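You operate a simulated robot arm through the tools that you are given. There is no shell and no other tool.

Carry out the task below with a simulated robot arm. There is one attempt and no reset: what you move stays moved.

Task
Move the can from the lunch cooler into the red sleeve.
Fine: lift the lid off, leave the sleeve standing where it is, put the lid back on and stand the carry handle up. Set down upright: pear soda can.

It is judged by the outcome, as a careful person would: the job done as asked, and still so three seconds after it is handed in. It fails if anything else is knocked over, pushed out of place, dropped, spilled or broken. Lids that push on must go on centred and level and be pressed home; caps that screw on are set level and turned clockwise until they are tight.

Robot
A 7-joint arm with a two-finger parallel gripper, fixed in place. Base frame: the origin is on the floor under the middle of its stand, x ahead of it, y to its left, z up; the work surface is at about z = 760. Readings come in mm, degrees, newtons and seconds.
It reaches about 1112 mm from its shoulder. Its first joint turns from -166.0 to 166.0 degrees. Payload 3.43 kg.
Tool frame: the origin (TCP) lies between the finger pads and is the grasp point; the fingertips stand 34 mm ahead of it; z points along the fingers, y is the line along which they close. Largest opening 128 mm; finger width 24, thickness 12; the body of the gripper, 48 by 130 mm, starts 96 mm behind the TCP.
Orientation is that of the tool frame in the base frame, as a unit quaternion [x, y, z, w]. With the fingers straight down and closing along the base's y, the tool's x points along the base's -x, its y along +y and its z along -z.

Tools
- The arm moves only by the tool servo_tool. Its argument "targets" is text: rows parted by semicolons, each of 7 numbers parted by spaces: the finger opening in cm, from 0 to 12.8, then the shift along the tool's x, y, z in units of 400 mm (1.0 is 400 mm), then the turn, a rotation vector about the tool's x, y, z in units of 120 degrees (1.0 is 120 degrees). In form: hand dx dy dz ax ay az; .... A call has 1 to 20 rows; each row is the pose to reach, as a shift and turn from the pose commanded when the call began, along the tool's axes at that moment. A call with a number of a shift or a turn outside -1 to 1 is refused whole. A row lasts 0.2 s, in which the tool goes at most 50 mm and 8.6 degrees; a call with a longer step from one row to the next is refused whole, and so is a gripper value outside its range. Where a pose cannot be reached the arm comes as near as it can. A force on the tool above 70 N (or 10 N above the force at the start of the call, whichever is more), or a blocked arm, ends the call early, and 0.2 s more pass. The fingers move at their own pace (about 153 mm/s each) and stop on an object; they squeeze with about 29 N. The grip force told is the motor's: it shows also when the fingers shut on nothing. Time passes only in rows, and 0.2 s behind the last, so rows that repeat a pose let the fingers close. It gives the time, the measured TCP pose, the force on the tool (base axes), the opening and the grip force at its end, in the units of the frame above (readings bear some noise), with the torque about the TCP (base axes, N m) and any sound that the robot's microphone picked up, and new pictures: "show" is both (left out), scene, wrist or none.
- Cameras (640 x 400 px; columns grow to the right, rows downward): "scene" is fixed at [219.4, 501.5, 1596.1]; the picture's right is [-0.49, -0.87, 0.00], its down [-0.70, 0.39, -0.60] and it looks along [0.52, -0.29, -0.80] (base axes); focal length 309 px, centre (320, 200). "wrist" rides on the gripper at [76, -11, -160] in the tool frame; the picture's right is [0.15, 0.99, 0.00], its down [-0.88, 0.13, -0.46] and it looks along [-0.45, 0.07, 0.89] (tool axes); focal length 234 px, centre (320, 200). There is no depth. A picture from a camera that has moved, and an enlarged one, comes with that camera's place and axes in the base frame and with its lens.
- close_up(camera, box): a new picture of the part [left, top, right, bottom] of that camera's present view, enlarged. No time passes.
- job_done(): hands the job in; it is judged then, once.

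Places have to be worked out from the pictures, the camera data and where the tool is seen. Open the gripper and draw the arm clear of the work before you hand the job in, unless the task says otherwise.

The tools are called as name(argument=value, ...) on one line, values as JSON. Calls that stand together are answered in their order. servo_tool: Moves the arm, as the interface text tells. Its arguments: {"type":"object","properties":{"targets":{"type":"string"},"show":{"type":"string","enum":["both","scene","wrist","none"]}},"required":["targets"]} The other tools are called the same way: close_up (camera, box) takes an enlarged picture of a part of a camera's view; job_done () hands the job in.

At the start:

```text
time_s: 0.0
tool_pos: [585.1, 222.8, 1242.7]
ee_rot: [-0.001, 1.0, 0.001, -0.002]
force: [0.8, 1.1, 0.2]
wrist_torque: [0.0, -0.02, 0.0]
gripper_width: 128.2
grasp_force: 0.0
```

scene: 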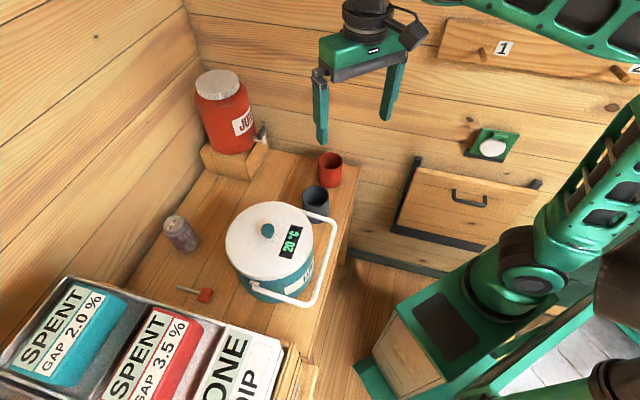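
wrist: 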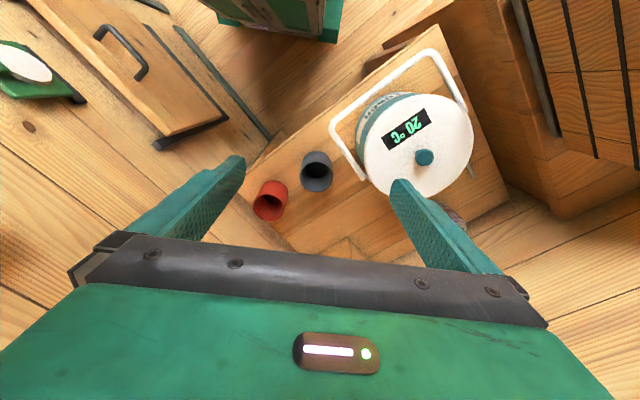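

The pictures show a white-lidded teal cooler with its carry handle swung down, a red and a grey sleeve, a can standing outside and a tap jug. I'll look closer before moving.

close_up(camera="scene", box=[210, 140, 370, 320])

close_up(camera="wrist", box=[230, 30, 510, 260])

close_up(camera="scene", box=[140, 190, 260, 310])

```text
2.22 times, centred on (290, 230) of scene
camera zoom: at [219.4, 501.5, 1596.1], right [-0.49, -0.87, 0.0], down [-0.7, 0.39, -0.6], along [0.52, -0.29, -0.8], focal length 686 px, centre (387, 133)
```

zoom: 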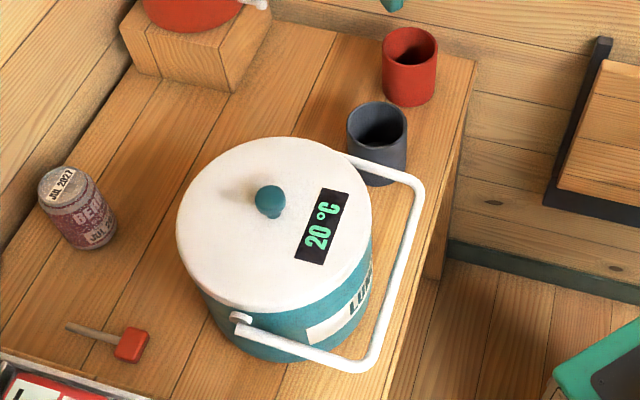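

```text
1.74 times, centred on (370, 145) of wrist
camera zoom: at [510.3, 210.7, 1403.4], right [-0.15, 0.99, 0.0], down [0.88, 0.13, 0.45], along [0.45, 0.07, -0.89], focal length 407 px, centre (233, 296)
```

zoom: 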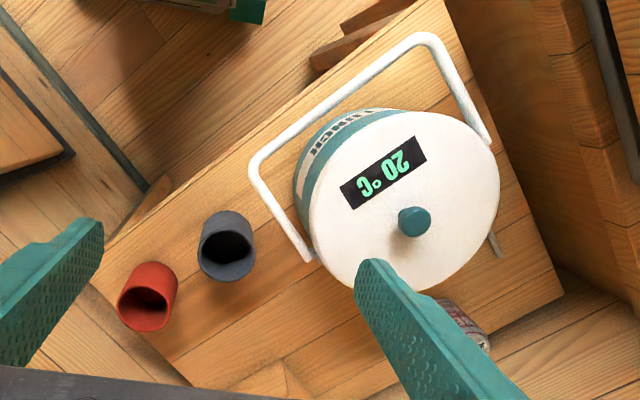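

```text
3.33 times, centred on (200, 250) of scene
camera zoom: at [219.4, 501.5, 1596.1], right [-0.49, -0.87, 0.0], down [-0.7, 0.39, -0.6], along [0.52, -0.29, -0.8], focal length 1029 px, centre (720, 33)
```

zoom: 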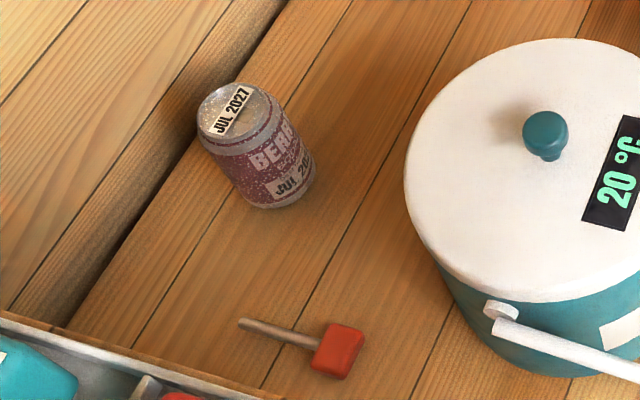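

Triangulating both views puts the knob near (608, 426, top ~975), the red sleeve near (820, 127) and the grey one near (726, 234). The handle bar is down on the -x/-y side at z≈885. I'll move above the knob for a better look.

servo_tool(targets="12.8 -0.012 0.1017 0.03 0 0 0; 12.8 -0.024 0.2034 0.06 0 0 0; 12.8 -0.036 0.305 0.1 0 0 0; 12.8 -0.048 0.407 0.15 0 0 0; 12.8 -0.0585 0.5085 0.2 0 0 0; 12.8 -0.0585 0.5085 0.2 0 0 0")

```text
time_s: 1.4
tool_pos: [593.8, 426.9, 1172.9]
ee_rot: [0.0, 1.0, 0.002, 0.005]
force: [0.3, 0.0, -0.2]
wrist_torque: [0.01, 0.01, 0.0]
gripper_width: 128.2
grasp_force: 0.0
camera wrist: at [517.2, 414.5, 1332.4], right [-0.15, 0.99, 0.0], down [0.88, 0.13, 0.46], along [0.46, 0.07, -0.89], focal length 234 px, centre (320, 200)
```

scene: 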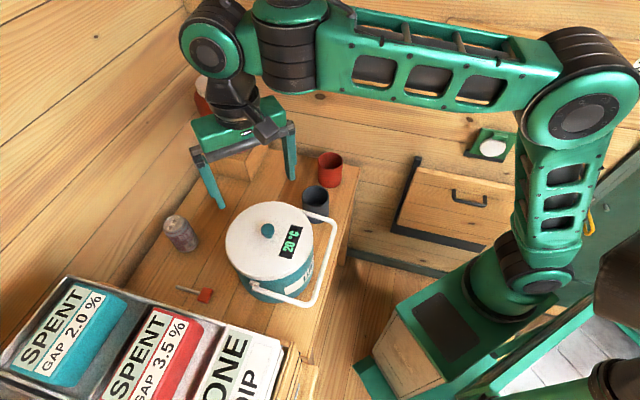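
wrist: 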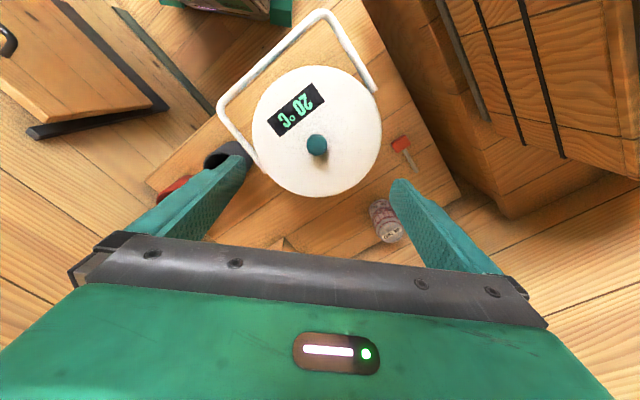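

The knob re-triangulates to about (607, 424). The pose seems to lag the command, so I'll let it settle and read again.

servo_tool(targets="12.8 0 0 0 0 0 0; 12.8 0 0 0 0 0 0", show="none")

close_up(camera="wrist", box=[200, 0, 440, 220])

```text
time_s: 2.0
tool_pos: [594.2, 426.6, 1173.4]
ee_rot: [0.0, 1.0, 0.002, 0.004]
force: [-0.4, 0.4, -0.5]
wrist_torque: [0.0, -0.01, 0.0]
gripper_width: 128.0
grasp_force: 0.1
```

```text
1.82 times, centred on (320, 110) of wrist
camera zoom: at [517.2, 414.3, 1332.6], right [-0.15, 0.99, 0.0], down [0.88, 0.13, 0.46], along [0.46, 0.07, -0.89], focal length 426 px, centre (320, 364)
```

zoom: 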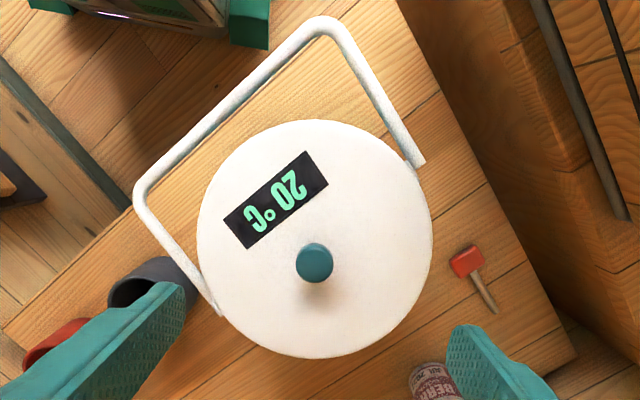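

Steady offset of ~14 mm in x and ~11 mm in z remains, so I'll steer by feedback. Going down over the knob to about z=1050 with the fingers half open.

servo_tool(targets="8 -0.01 0 0.08 0 0 0; 8 -0.02 -0.003 0.16 0 0 0; 8 -0.0325 -0.005 0.24 0 0 0; 8 -0.0325 -0.005 0.308 0 0 0; 8 -0.0325 -0.005 0.308 0 0 0")

```text
time_s: 3.2
tool_pos: [608.3, 423.5, 1047.8]
ee_rot: [0.0, 1.0, 0.001, 0.005]
force: [-0.3, 0.8, -0.7]
wrist_torque: [-0.04, 0.0, 0.01]
gripper_width: 80.1
grasp_force: 0.1
camera wrist: at [532.1, 411.4, 1208.5], right [-0.15, 0.99, 0.0], down [0.88, 0.13, 0.46], along [0.46, 0.07, -0.89], focal length 234 px, centre (320, 200)
```

scene: 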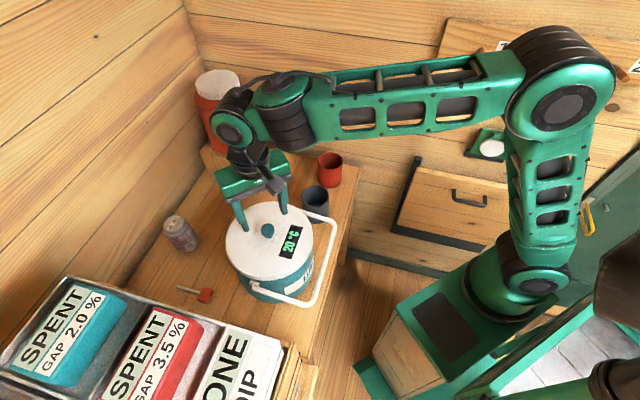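
wrist: 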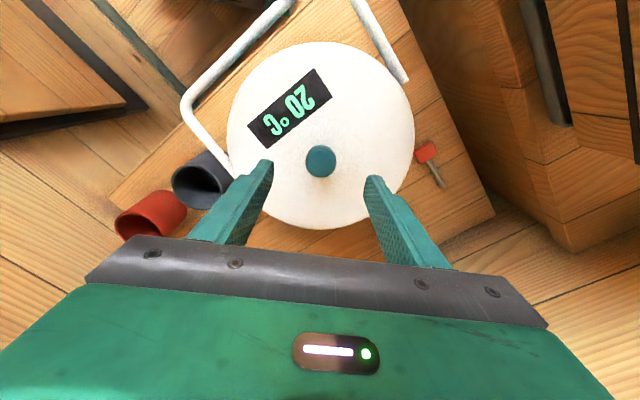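

The knob now sits at (609, 424), directly under the tool. I'll lower until the fingertips straddle the knob just above the lid.

servo_tool(targets="7 -0.002 0 0.05 0 0 0; 7 -0.002 0.001 0.1 0 0 0; 7 -0.002 0.001 0.14 0 0 0; 7 -0.002 0.001 0.14 0 0 0")

close_up(camera="scene", box=[210, 160, 330, 290])

```text
time_s: 4.2
tool_pos: [609.3, 424.7, 993.0]
ee_rot: [0.0, 1.0, 0.002, 0.005]
force: [1.5, -0.6, -0.9]
wrist_torque: [0.0, 0.0, -0.02]
gripper_width: 69.9
grasp_force: 0.1
camera wrist: at [532.3, 412.8, 1152.9], right [-0.15, 0.99, 0.0], down [0.88, 0.13, 0.46], along [0.46, 0.07, -0.89], focal length 234 px, centre (320, 200)
```

scene: 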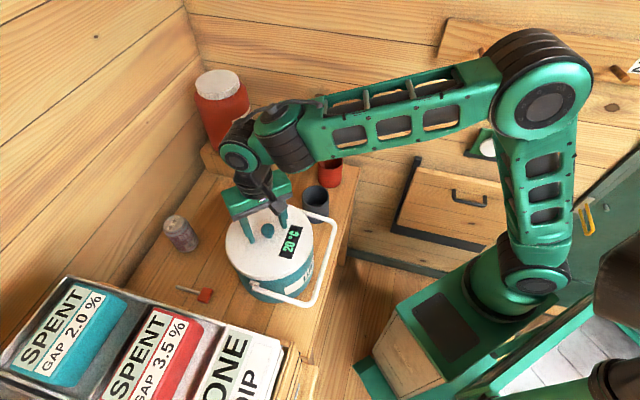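
wrist: 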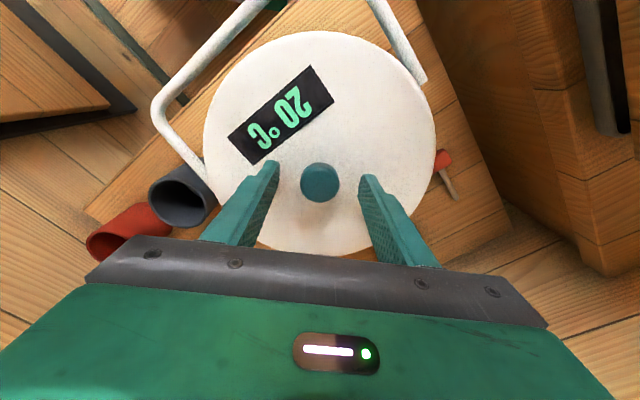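

```text
3.08 times, centred on (270, 225) of scene
camera zoom: at [219.4, 501.5, 1596.1], right [-0.49, -0.87, 0.0], down [-0.7, 0.39, -0.6], along [0.52, -0.29, -0.8], focal length 950 px, centre (474, 123)
```

zoom: 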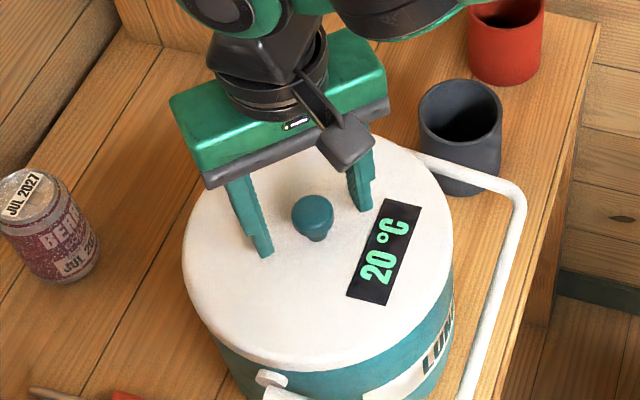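

The fingertips are at z≈959, straddling the knob. I'll lower about 6 mm more and close on it.

servo_tool(targets="7 -0.003 -0.001 0.015 0 0 0; 7 -0.003 -0.001 0.015 0 0 0; 0 -0.003 -0.001 0.015 0 0 0; 0 -0.003 -0.001 0.015 0 0 0; 0 -0.003 -0.001 0.015 0 0 0")

close_up(camera="scene", box=[210, 160, 330, 290])

```text
time_s: 5.4
tool_pos: [611.4, 424.2, 985.7]
ee_rot: [0.0, 1.0, 0.002, 0.005]
force: [0.0, -3.1, 0.0]
wrist_torque: [-0.09, -0.07, -0.01]
gripper_width: 30.8
grasp_force: 28.6
camera wrist: at [533.8, 412.3, 1146.6], right [-0.15, 0.99, 0.0], down [0.88, 0.13, 0.46], along [0.46, 0.07, -0.89], focal length 234 px, centre (320, 200)
```

scene: 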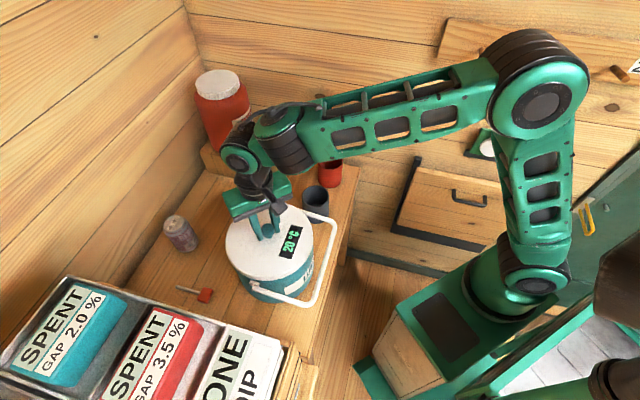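
wrist: 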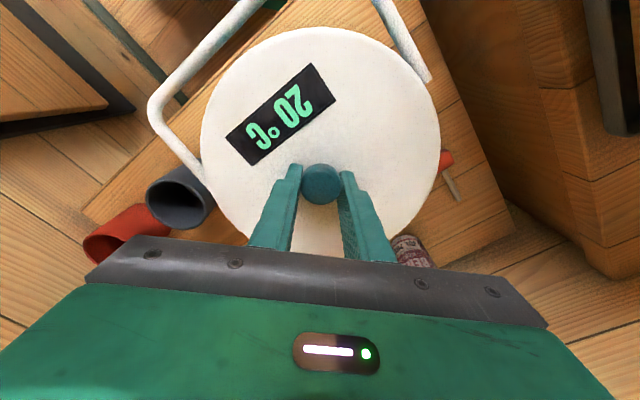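

```text
3.08 times, centred on (270, 225) of scene
camera zoom: at [219.4, 501.5, 1596.1], right [-0.49, -0.87, 0.0], down [-0.7, 0.39, -0.6], along [0.52, -0.29, -0.8], focal length 950 px, centre (474, 123)
```

zoom: 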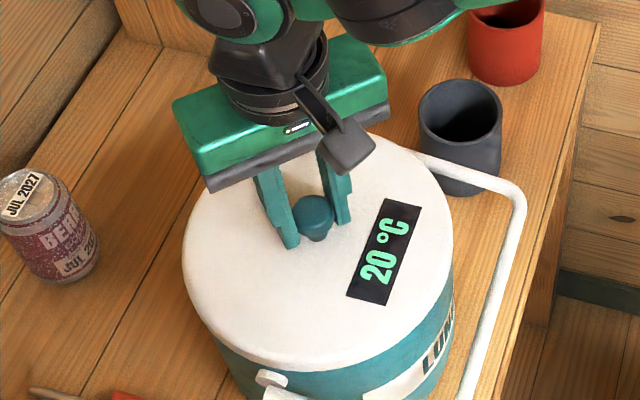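

Gripped the knob at 30.8 mm width; the seated TCP is (611.4, 424.2, 985.7), which I'll reuse when replacing the lid. Now pulling straight up slowly.

servo_tool(targets="0 0 0 -0.015 0 0 0; 0 0 0 -0.03 0 0 0; 0 0 0 -0.05 0 0 0; 0 0 0 -0.075 0 0 0; 0 0 0 -0.1 0 0 0")

close_up(camera="scene", box=[210, 160, 330, 290])

```text
time_s: 6.6
tool_pos: [611.1, 424.9, 1025.4]
ee_rot: [0.0, 1.0, 0.001, 0.005]
force: [0.2, 0.0, -1.1]
wrist_torque: [0.03, -0.01, -0.04]
gripper_width: 30.6
grasp_force: 29.3
heard: snap
camera wrist: at [533.7, 412.9, 1185.6], right [-0.15, 0.99, 0.0], down [0.88, 0.13, 0.46], along [0.46, 0.07, -0.89], focal length 234 px, centre (320, 200)
```

scene: 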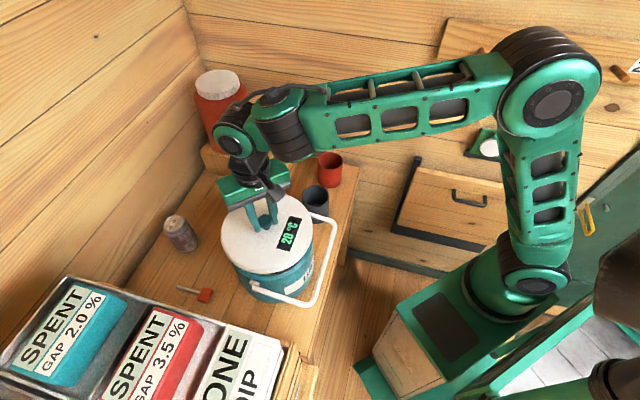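
wrist: 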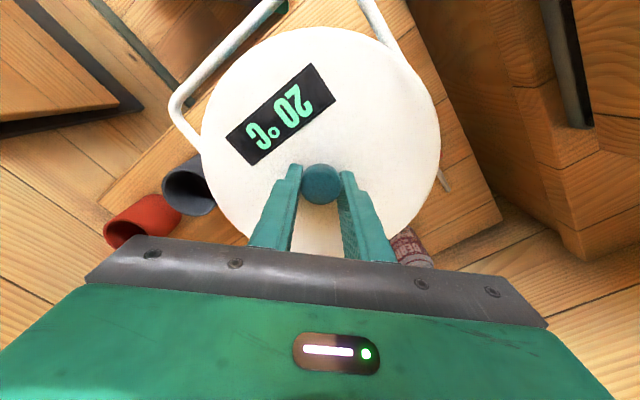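

```text
3.08 times, centred on (270, 225) of scene
camera zoom: at [219.4, 501.5, 1596.1], right [-0.49, -0.87, 0.0], down [-0.7, 0.39, -0.6], along [0.52, -0.29, -0.8], focal length 950 px, centre (474, 123)
```

zoom: 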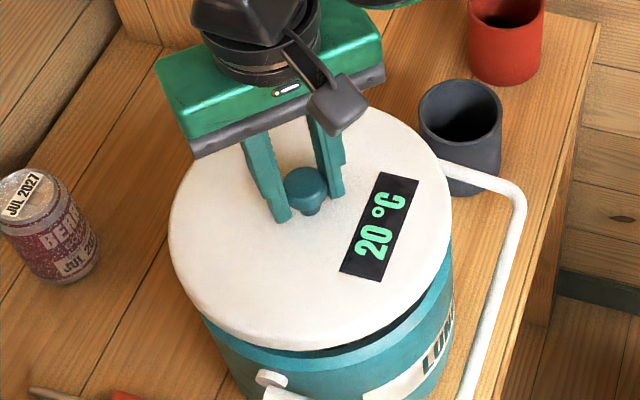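

The lid came off cleanly with a snap. I'll raise it about 60 mm, then carry it over to the open table area behind the cooler, around (845, 458), and check there before lowering.

servo_tool(targets="0 0 0 -0.075 0 0 0; 0 0 0 -0.15 0 0 0; 0 -0.08 0.01 -0.18 0 0 0; 0 -0.17 0.022 -0.18 0 0 0; 0 -0.26 0.035 -0.18 0 0 0; 0 -0.35 0.048 -0.18 0 0 0; 0 -0.44 0.06 -0.18 0 0 0; 0 -0.52 0.073 -0.18 0 0 0; 0 -0.585 0.0825 -0.18 0 0 0; 0 -0.585 0.0825 -0.18 0 0 0")

```text
time_s: 8.8
tool_pos: [840.2, 454.4, 1096.0]
ee_rot: [0.001, 1.0, 0.001, 0.003]
force: [0.5, 0.1, -1.9]
wrist_torque: [0.02, -0.04, 0.04]
gripper_width: 30.6
grasp_force: 29.2
out of reach, approached as far as the arm can: row 9, 10
camera wrist: at [762.8, 442.1, 1256.5], right [-0.15, 0.99, 0.0], down [0.88, 0.13, 0.46], along [0.46, 0.07, -0.89], focal length 234 px, centre (320, 200)
```

scene: 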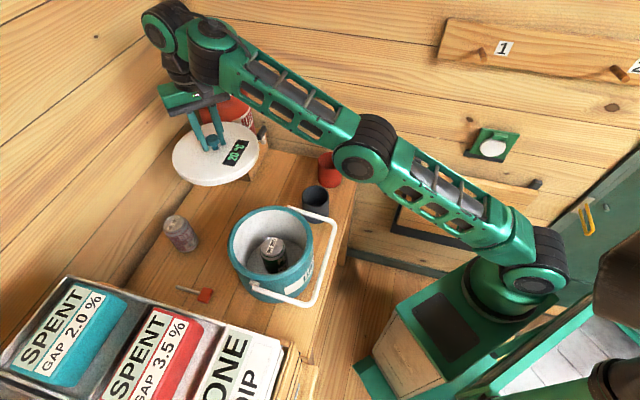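
wrist: 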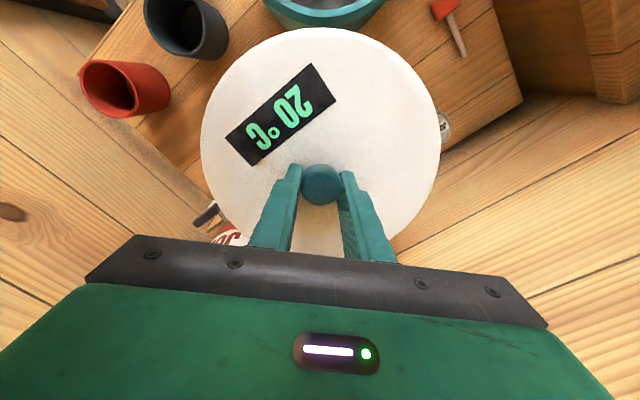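

The arm hit its reach limit at height, but lowering will bring it back in range. The lid hovers at (840, 454) with the cooler, can and jug stand clear by my estimates. I'll lower it to about z=850 and check.

servo_tool(targets="0 0.003 0 0.1 0 0 0; 0 0.005 0 0.2 0 0 0; 0 0.005 0 0.3 0 0 0; 0 0.005 0 0.4 0 0 0; 0 0.005 0 0.4 0 0 0")

```text
time_s: 10.0
tool_pos: [836.4, 451.7, 933.4]
ee_rot: [0.001, 1.0, 0.002, 0.006]
force: [0.4, 0.1, -1.6]
wrist_torque: [0.01, -0.03, -0.02]
gripper_width: 30.5
grasp_force: 29.3
camera wrist: at [758.1, 440.1, 1094.2], right [-0.15, 0.99, 0.0], down [0.88, 0.13, 0.46], along [0.46, 0.07, -0.89], focal length 234 px, centre (320, 200)
```

scene: 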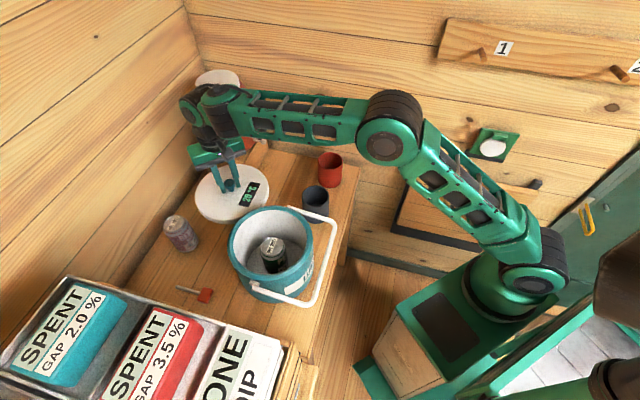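
wrist: 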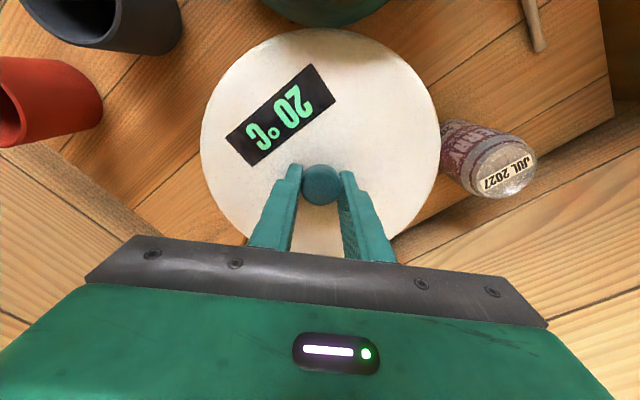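

The spare can measures about (805, 630), 40 mm clear, and the cooler is roughly 20 mm clear. I'll nudge +6 mm in x and continue lowering to about z=850.

servo_tool(targets="0 -0.015 0.0075 0.07 0 0 0; 0 -0.02 0.0075 0.14 0 0 0; 0 -0.02 0.0075 0.2 0 0 0; 0 -0.02 0.0075 0.2 0 0 0")

close_up(camera="scene", box=[150, 120, 330, 310])

```text
time_s: 11.0
tool_pos: [842.4, 455.9, 854.1]
ee_rot: [-0.001, 1.0, 0.002, 0.005]
force: [0.4, 0.0, -0.7]
wrist_torque: [-0.03, -0.03, -0.01]
gripper_width: 30.6
grasp_force: 29.0
camera wrist: at [766.1, 443.0, 1013.9], right [-0.15, 0.99, 0.0], down [0.88, 0.13, 0.46], along [0.46, 0.07, -0.89], focal length 234 px, centre (320, 200)
```

scene: 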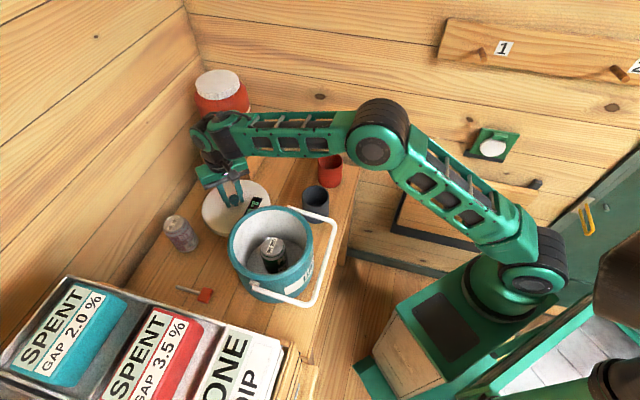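
wrist: 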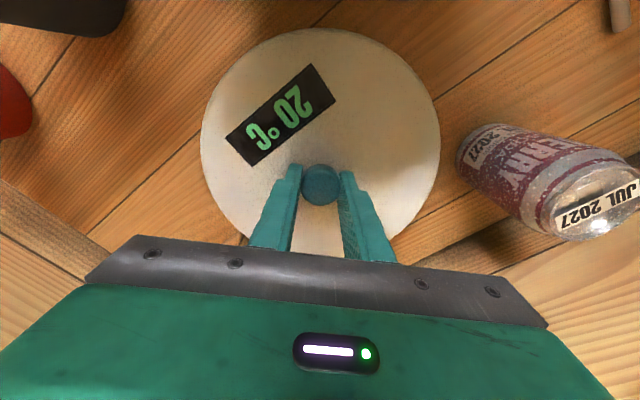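

```text
2.11 times, centred on (240, 215) of scene
camera zoom: at [219.4, 501.5, 1596.1], right [-0.49, -0.87, 0.0], down [-0.7, 0.39, -0.6], along [0.52, -0.29, -0.8], focal length 650 px, centre (488, 168)
```

zoom: 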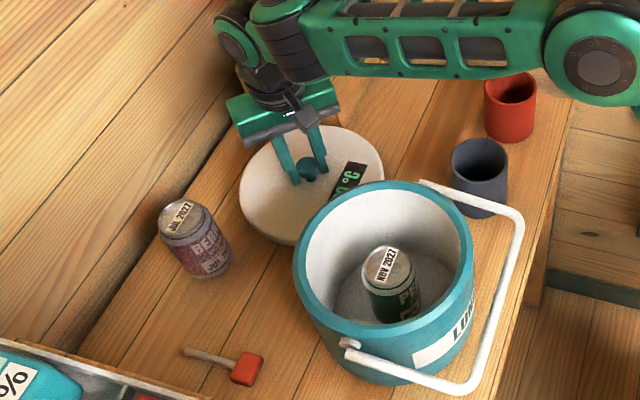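

The lid is a few centimetres above bare table with clear space around it, and the pear can is visible standing in the cooler. I'll lower in small steps and watch for contact force.

servo_tool(targets="0 0 0 0.025 0 0 0; 0 0 0 0.045 0 0 0; 0 0 0 0.055 0 0 0; 0 0 0 0.06 0 0 0")

close_up(camera="scene", box=[190, 150, 290, 250])

```text
time_s: 12.0
tool_pos: [843.4, 455.1, 830.1]
ee_rot: [0.0, 1.0, 0.001, 0.004]
force: [1.0, 0.4, -0.5]
wrist_torque: [-0.03, 0.02, -0.01]
gripper_width: 30.8
grasp_force: 29.1
camera wrist: at [766.6, 442.4, 990.5], right [-0.15, 0.99, 0.0], down [0.88, 0.13, 0.46], along [0.46, 0.07, -0.89], focal length 234 px, centre (320, 200)
```

scene: 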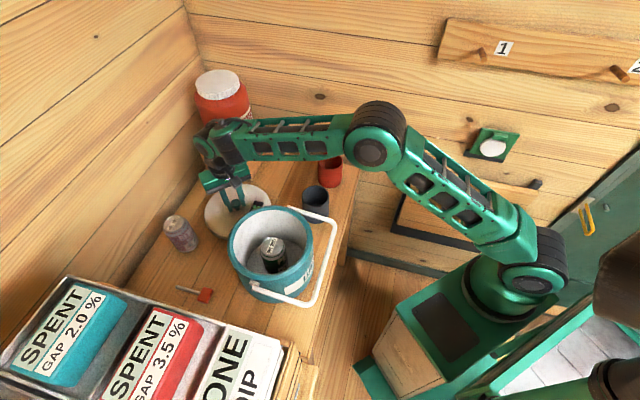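
wrist: 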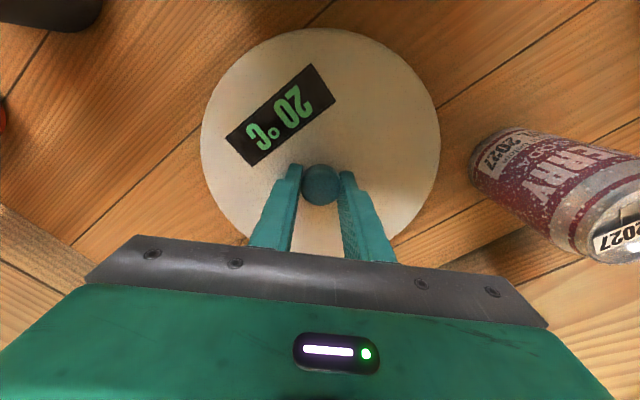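

```text
4.00 times, centred on (240, 200) of scene
camera zoom: at [219.4, 501.5, 1596.1], right [-0.49, -0.87, 0.0], down [-0.7, 0.39, -0.6], along [0.52, -0.29, -0.8], focal length 1235 px, centre (640, 200)
```

zoom: 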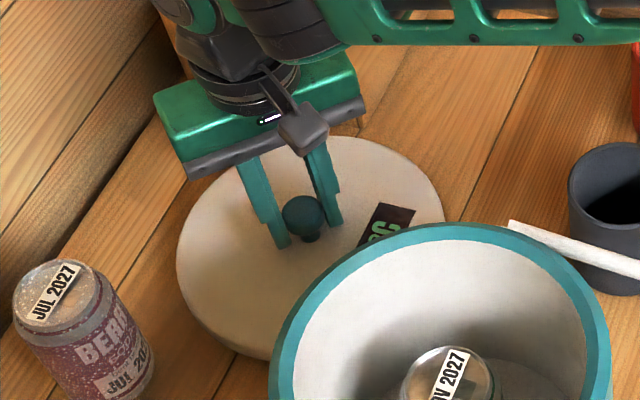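

Still no contact at z=830. Continuing down in ~3 mm steps, watching the vertical force.

servo_tool(targets="0 0 0 0.008 0 0 0; 0 0 0 0.014 0 0 0; 0 0 0 0.02 0 0 0; 0 0 0 0.02 0 0 0", show="none")

```text
time_s: 13.0
tool_pos: [844.4, 454.5, 823.1]
ee_rot: [0.0, 1.0, 0.001, 0.005]
force: [-2.0, -2.2, 13.5]
wrist_torque: [-0.04, 0.15, -0.01]
gripper_width: 30.4
grasp_force: 29.1
```

Contact at z≈823 with 13.5 N: the lid is sitting on the table. I'll open the fingers and rise straight up.

servo_tool(targets="3.6 0 0 -0.004 0 0 0; 6.5 0 0 -0.004 0 0 0; 6.5 0 0 -0.004 0 0 0; 6.5 0 0 -0.08 0 0 0; 6.5 0 0 -0.18 0 0 0; 6.5 0 0 -0.29 0 0 0")

close_up(camera="scene", box=[190, 140, 330, 310])

```text
time_s: 14.4
tool_pos: [843.0, 452.9, 941.9]
ee_rot: [-0.001, 1.0, 0.0, 0.005]
force: [0.0, 0.4, -0.8]
wrist_torque: [-0.02, 0.05, -0.01]
gripper_width: 65.0
grasp_force: 0.1
camera wrist: at [765.6, 442.0, 1101.1], right [-0.15, 0.99, 0.0], down [0.88, 0.13, 0.46], along [0.46, 0.07, -0.89], focal length 234 px, centre (320, 200)
```

scene: 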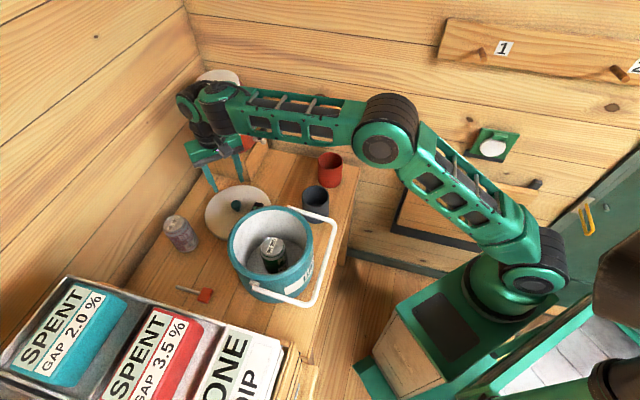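
wrist: 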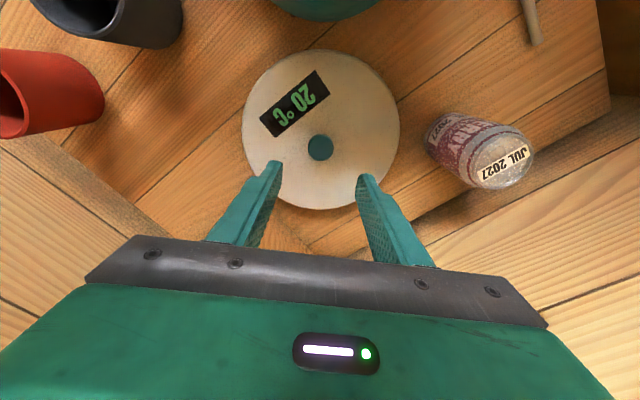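

```text
2.35 times, centred on (260, 225) of scene
camera zoom: at [219.4, 501.5, 1596.1], right [-0.49, -0.87, 0.0], down [-0.7, 0.39, -0.6], along [0.52, -0.29, -0.8], focal length 726 px, centre (461, 141)
```

zoom: 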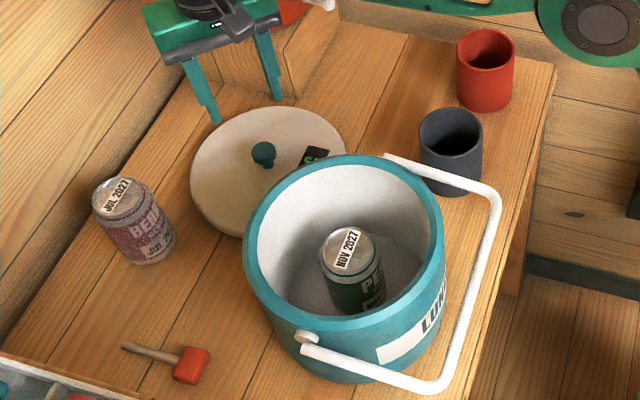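

The lid is resting flat on the table. Next I rise and go back above the cooler to locate the pear can with the wrist camera.

servo_tool(targets="6.5 0 0 -0.1 0 0 0; 8 0.03 0 -0.2 0 0 0; 10 0.1 -0.01 -0.3 0 0 0; 10 0.2 -0.025 -0.36 0 0 0; 10 0.3 -0.035 -0.38 0 0 0; 10 0.4 -0.05 -0.38 0 0 0; 10 0.5 -0.06 -0.38 0 0 0; 10 0.5825 -0.0725 -0.38 0 0 0; 10 0.5825 -0.0725 -0.38 0 0 0")

close_up(camera="wrist", box=[200, 50, 440, 250])

close_up(camera="scene", box=[190, 140, 370, 310])

```text
time_s: 16.4
tool_pos: [604.9, 424.1, 1088.9]
ee_rot: [0.0, 1.0, 0.002, 0.004]
force: [0.1, 0.4, 0.5]
wrist_torque: [0.03, -0.04, 0.0]
gripper_width: 100.0
grasp_force: 0.0
camera wrist: at [528.7, 412.5, 1248.4], right [-0.15, 0.99, 0.0], down [0.88, 0.13, 0.46], along [0.46, 0.07, -0.89], focal length 234 px, centre (320, 200)
```

scene: 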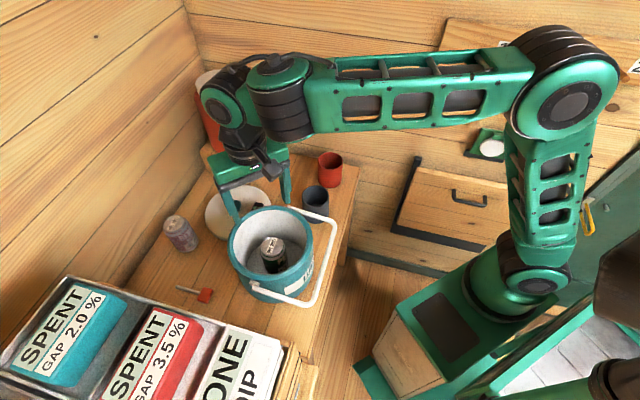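
wrist: 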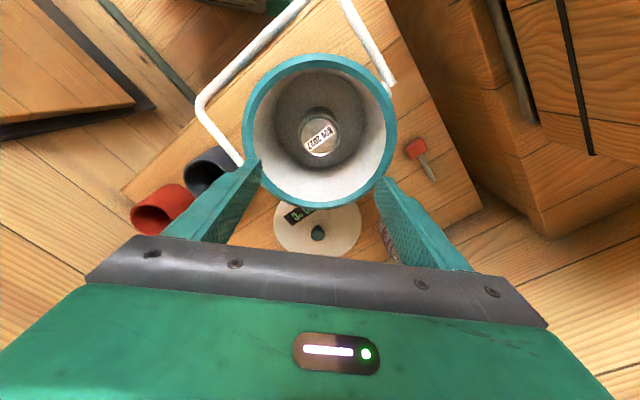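

```text
2.00 times, centred on (320, 150) of wrist
camera zoom: at [528.7, 412.5, 1248.4], right [-0.15, 0.99, 0.0], down [0.88, 0.13, 0.46], along [0.46, 0.07, -0.89], focal length 468 px, centre (320, 300)
```

zoom: 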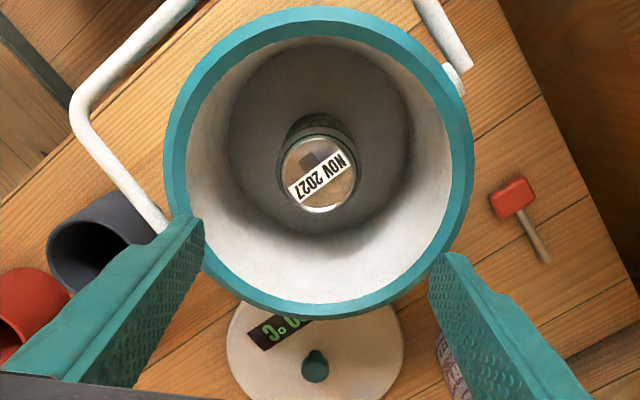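

```text
2.35 times, centred on (280, 225) of scene
camera zoom: at [219.4, 501.5, 1596.1], right [-0.49, -0.87, 0.0], down [-0.7, 0.39, -0.6], along [0.52, -0.29, -0.8], focal length 726 px, centre (414, 141)
```

zoom: 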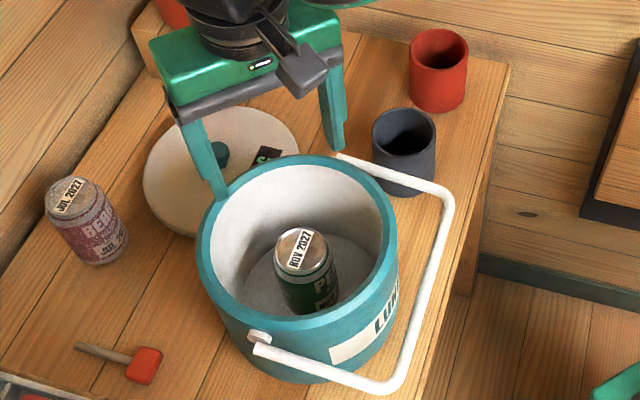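

The pear can triangulates to about (613, 424), with its top near z≈870. I'll line up over it and lower to about z=985 for a closer measurement.

servo_tool(targets="10 -0.01 0 0.08 0 0 0; 10 -0.0195 0 0.16 0 0 0; 10 -0.0195 0 0.26 0 0 0; 10 -0.0195 0 0.26 0 0 0")

close_up(camera="wrist", box=[200, 50, 440, 250])

close_up(camera="scene", box=[210, 180, 330, 310])

```text
time_s: 17.4
tool_pos: [615.2, 423.8, 985.8]
ee_rot: [-0.001, 1.0, 0.002, 0.004]
force: [0.6, -0.4, 0.1]
wrist_torque: [0.01, -0.01, 0.01]
gripper_width: 100.1
grasp_force: 0.0
camera wrist: at [537.9, 411.7, 1145.2], right [-0.15, 0.99, 0.0], down [0.88, 0.13, 0.46], along [0.46, 0.07, -0.89], focal length 234 px, centre (320, 200)
```

scene: 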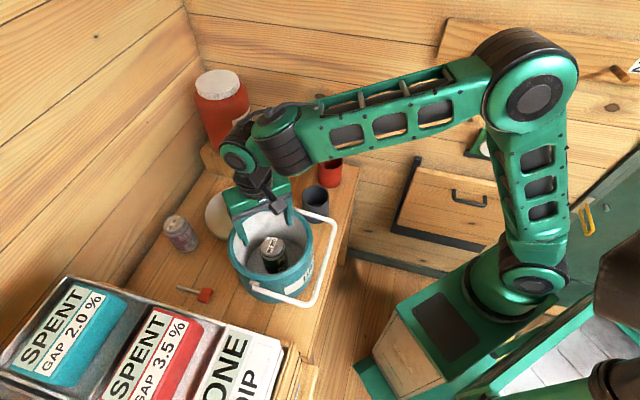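
wrist: 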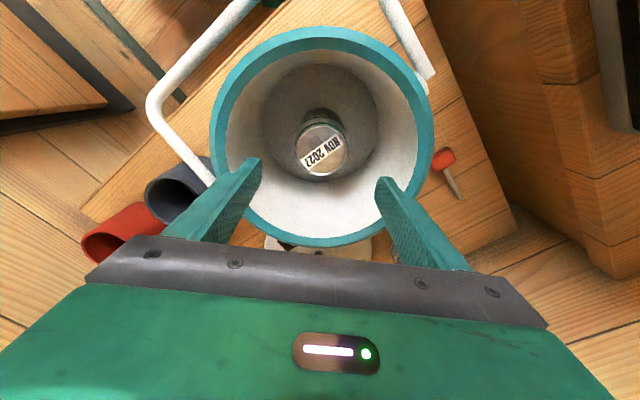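

```text
2.00 times, centred on (320, 150) of wrist
camera zoom: at [537.9, 411.7, 1145.2], right [-0.15, 0.99, 0.0], down [0.88, 0.13, 0.46], along [0.46, 0.07, -0.89], focal length 468 px, centre (320, 300)
```

zoom: 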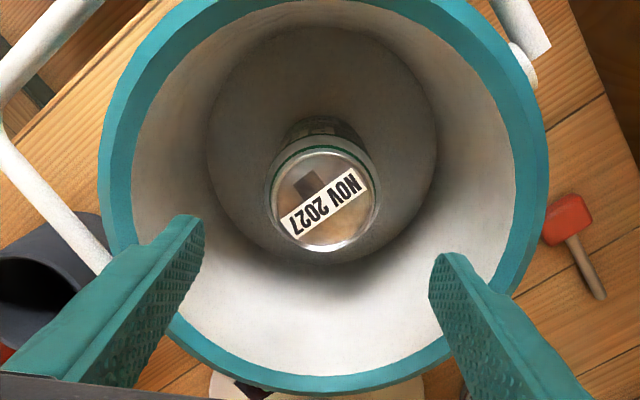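

```text
3.08 times, centred on (270, 245) of scene
camera zoom: at [219.4, 501.5, 1596.1], right [-0.49, -0.87, 0.0], down [-0.7, 0.39, -0.6], along [0.52, -0.29, -0.8], focal length 950 px, centre (474, 62)
```

zoom: 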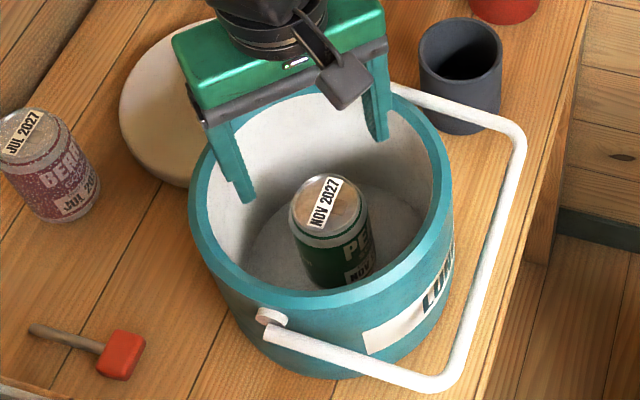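

The can top measures about 874 high at (613, 425). I'll lower the open fingers around it to z≈905, then check depth before gripping high on the can.

servo_tool(targets="10 0.004 0.003 0.08 0 0 0; 10 0.004 0.003 0.15 0 0 0; 10 0.004 0.003 0.205 0 0 0; 10 0.004 0.003 0.205 0 0 0")

close_up(camera="wrist", box=[200, 50, 440, 250])

close_up(camera="scene", box=[230, 200, 320, 300])

```text
time_s: 18.4
tool_pos: [615.2, 426.7, 901.8]
ee_rot: [0.0, 1.0, 0.002, 0.006]
force: [0.4, -0.2, 0.1]
wrist_torque: [0.03, -0.02, -0.04]
gripper_width: 99.9
grasp_force: 0.1
camera wrist: at [537.6, 413.6, 1060.7], right [-0.15, 0.99, 0.0], down [0.88, 0.13, 0.46], along [0.46, 0.07, -0.89], focal length 234 px, centre (320, 200)
```

scene: 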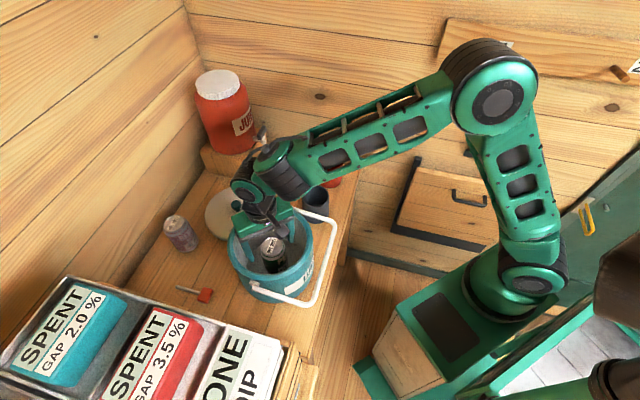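
wrist: 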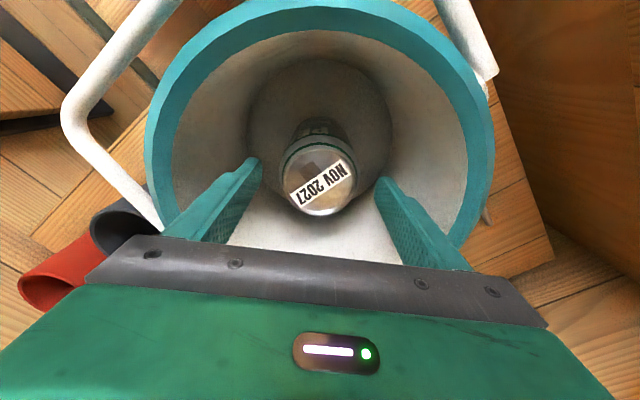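

```text
2.00 times, centred on (320, 150) of wrist
camera zoom: at [537.6, 413.6, 1060.7], right [-0.15, 0.99, 0.0], down [0.88, 0.13, 0.46], along [0.46, 0.07, -0.89], focal length 468 px, centre (320, 300)
```

zoom: 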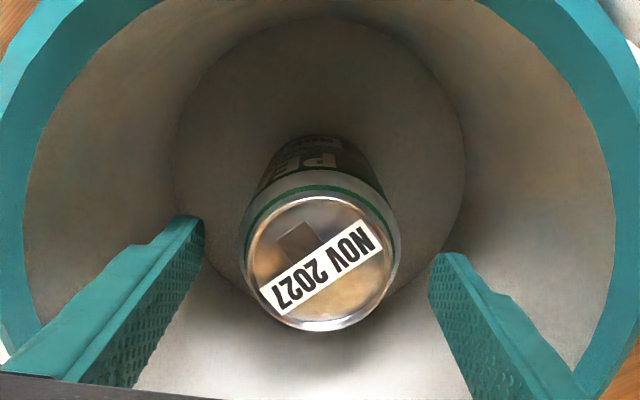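

```text
4.00 times, centred on (275, 250) of scene
camera zoom: at [219.4, 501.5, 1596.1], right [-0.49, -0.87, 0.0], down [-0.7, 0.39, -0.6], along [0.52, -0.29, -0.8], focal length 1235 px, centre (500, 0)
```

zoom: 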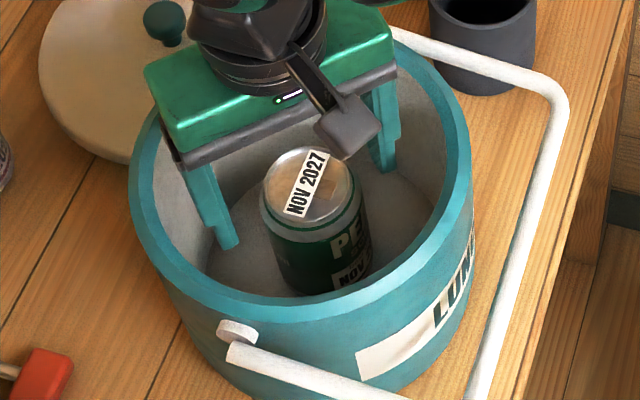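

The can is centred between the fingers at (615, 426), its top at z≈876. I'll lower 14 mm more so the tips are about 22 mm below the can's top, then close.

servo_tool(targets="10 0 0 0.02 0 0 0; 10 0 -0.001 0.035 0 0 0; 10 0 -0.001 0.035 0 0 0; 6.4 0 -0.001 0.035 0 0 0; 5 0 -0.001 0.035 0 0 0; 5 0 -0.001 0.035 0 0 0")

close_up(camera="scene", box=[230, 200, 320, 300])

close_up(camera="wrist", box=[200, 50, 440, 250])

```text
time_s: 19.8
tool_pos: [616.1, 425.4, 888.4]
ee_rot: [0.0, 1.0, 0.002, 0.006]
force: [0.9, -2.0, 2.2]
wrist_torque: [-0.3, -0.04, 0.02]
gripper_width: 65.1
grasp_force: 28.9
camera wrist: at [538.8, 413.1, 1047.5], right [-0.15, 0.99, 0.0], down [0.88, 0.13, 0.46], along [0.46, 0.07, -0.89], focal length 234 px, centre (320, 200)
```

scene: 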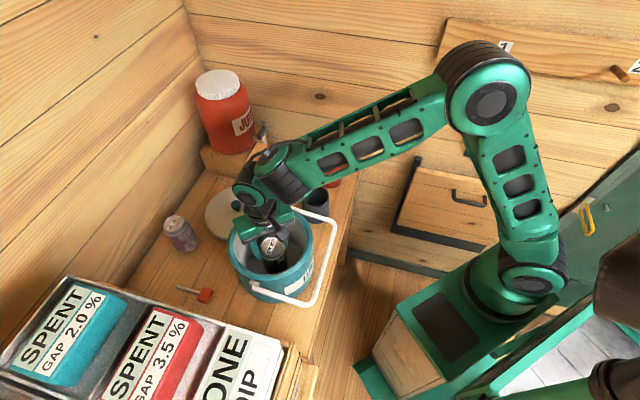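
wrist: 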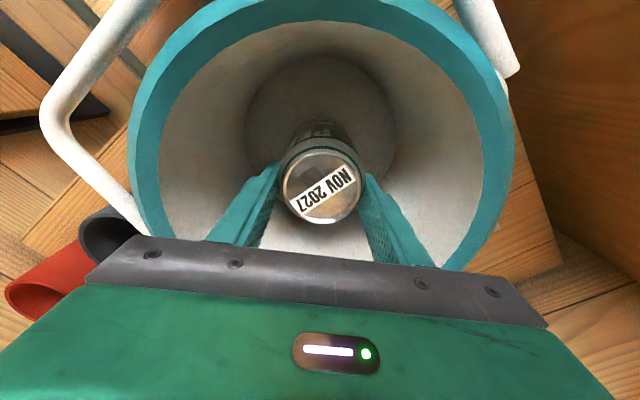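

```text
4.00 times, centred on (275, 250) of scene
camera zoom: at [219.4, 501.5, 1596.1], right [-0.49, -0.87, 0.0], down [-0.7, 0.39, -0.6], along [0.52, -0.29, -0.8], focal length 1235 px, centre (500, 0)
```

zoom: 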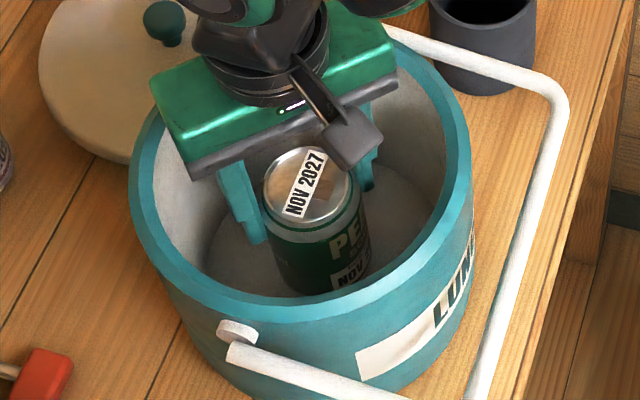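

```text
2.00 times, centred on (320, 150) of wrist
camera zoom: at [538.8, 413.1, 1047.5], right [-0.15, 0.99, 0.0], down [0.88, 0.13, 0.46], along [0.46, 0.07, -0.89], focal length 468 px, centre (320, 300)
```

zoom: 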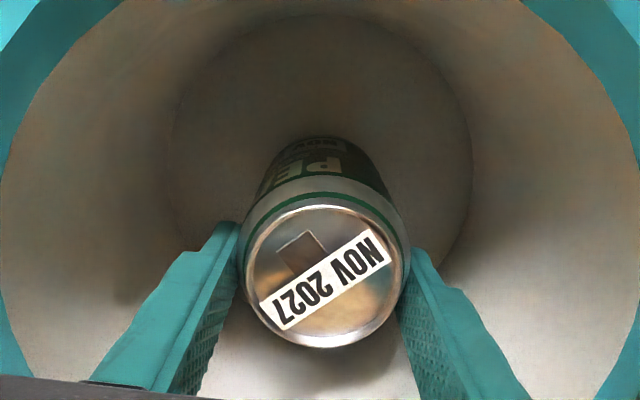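

Gripped at 65 mm, the can's body width. Lifting it straight up gently to clear the rim.

servo_tool(targets="5 0 0 -0.02 0 0 0; 5 0 0 -0.06 0 0 0; 5 0 0 -0.12 0 0 0; 5 0 0 -0.2 0 0 0; 5 0 0 -0.28 0 0 0; 5 0 0 -0.36 0 0 0; 5 0 0 -0.44 0 0 0; 5 0 0 -0.5 0 0 0; 5 0 0 -0.5 0 0 0")

close_up(camera="scene", box=[210, 120, 370, 300])

```text
time_s: 21.8
tool_pos: [613.9, 426.4, 1089.4]
ee_rot: [0.0, 1.0, 0.001, 0.004]
force: [-0.3, -0.2, -4.3]
wrist_torque: [-0.02, -0.01, -0.01]
gripper_width: 64.7
grasp_force: 29.3
camera wrist: at [537.5, 413.3, 1248.6], right [-0.15, 0.99, 0.0], down [0.88, 0.13, 0.46], along [0.46, 0.07, -0.89], focal length 234 px, centre (320, 200)
```

scene: 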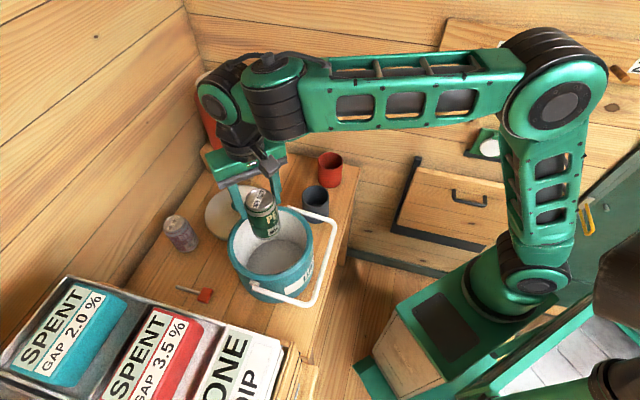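
wrist: 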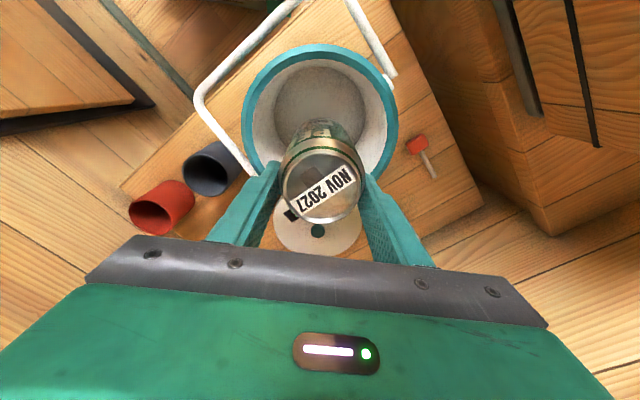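

```text
2.22 times, centred on (290, 210) of scene
camera zoom: at [219.4, 501.5, 1596.1], right [-0.49, -0.87, 0.0], down [-0.7, 0.39, -0.6], along [0.52, -0.29, -0.8], focal length 686 px, centre (387, 178)
```

zoom: 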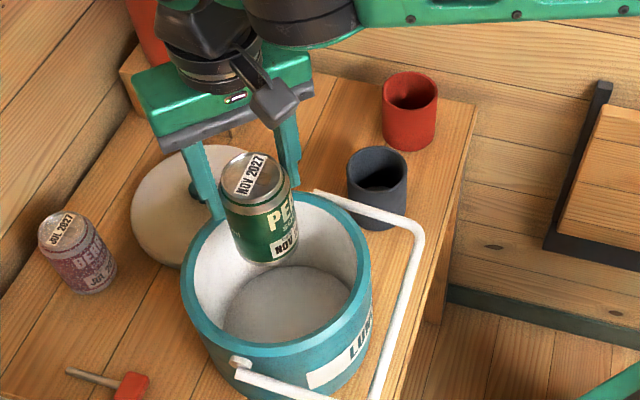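

The can is held securely (~0.4 kg) and hanging straight. I'll zoom in on the sleeves from this viewpoint and measure the can's hang before crossing.

close_up(camera="wrist", box=[110, 130, 250, 250])

close_up(camera="scene", box=[230, 170, 310, 260])

close_up(camera="scene", box=[295, 140, 355, 230])

```text
3.33 times, centred on (180, 190) of wrist
camera zoom: at [537.5, 413.3, 1248.6], right [-0.15, 0.99, 0.0], down [0.88, 0.13, 0.46], along [0.46, 0.07, -0.89], focal length 781 px, centre (787, 233)
```

zoom: 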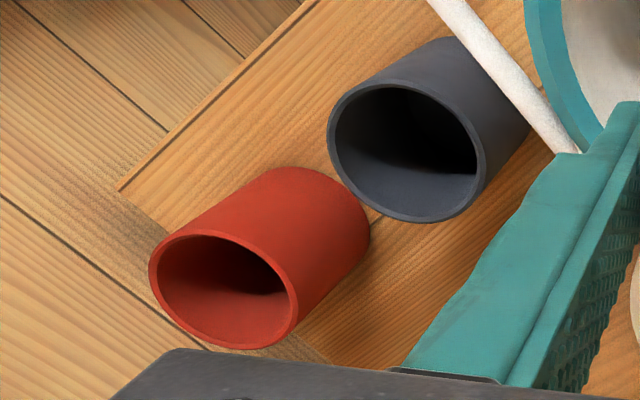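

```text
4.44 times, centred on (270, 215) of scene
camera zoom: at [219.4, 501.5, 1596.1], right [-0.49, -0.87, 0.0], down [-0.7, 0.39, -0.6], along [0.52, -0.29, -0.8], focal length 1372 px, centre (542, 133)
```

zoom: 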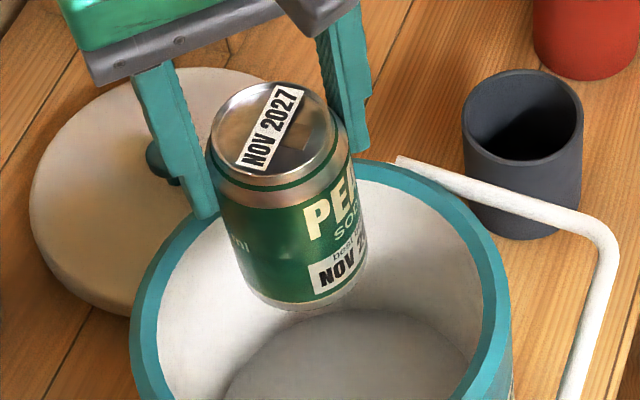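

```text
4.44 times, centred on (325, 185) of scene
camera zoom: at [219.4, 501.5, 1596.1], right [-0.49, -0.87, 0.0], down [-0.7, 0.39, -0.6], along [0.52, -0.29, -0.8], focal length 1372 px, centre (298, 267)
```

zoom: 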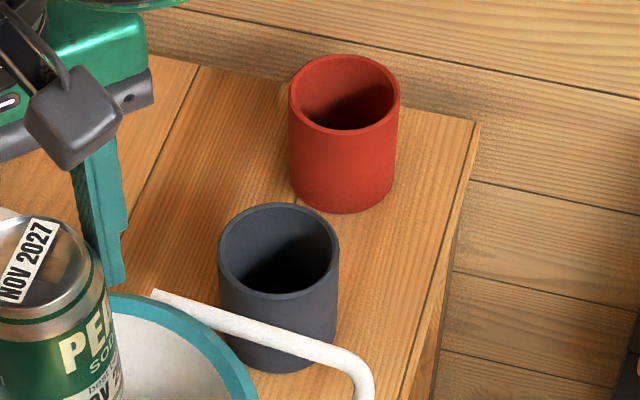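

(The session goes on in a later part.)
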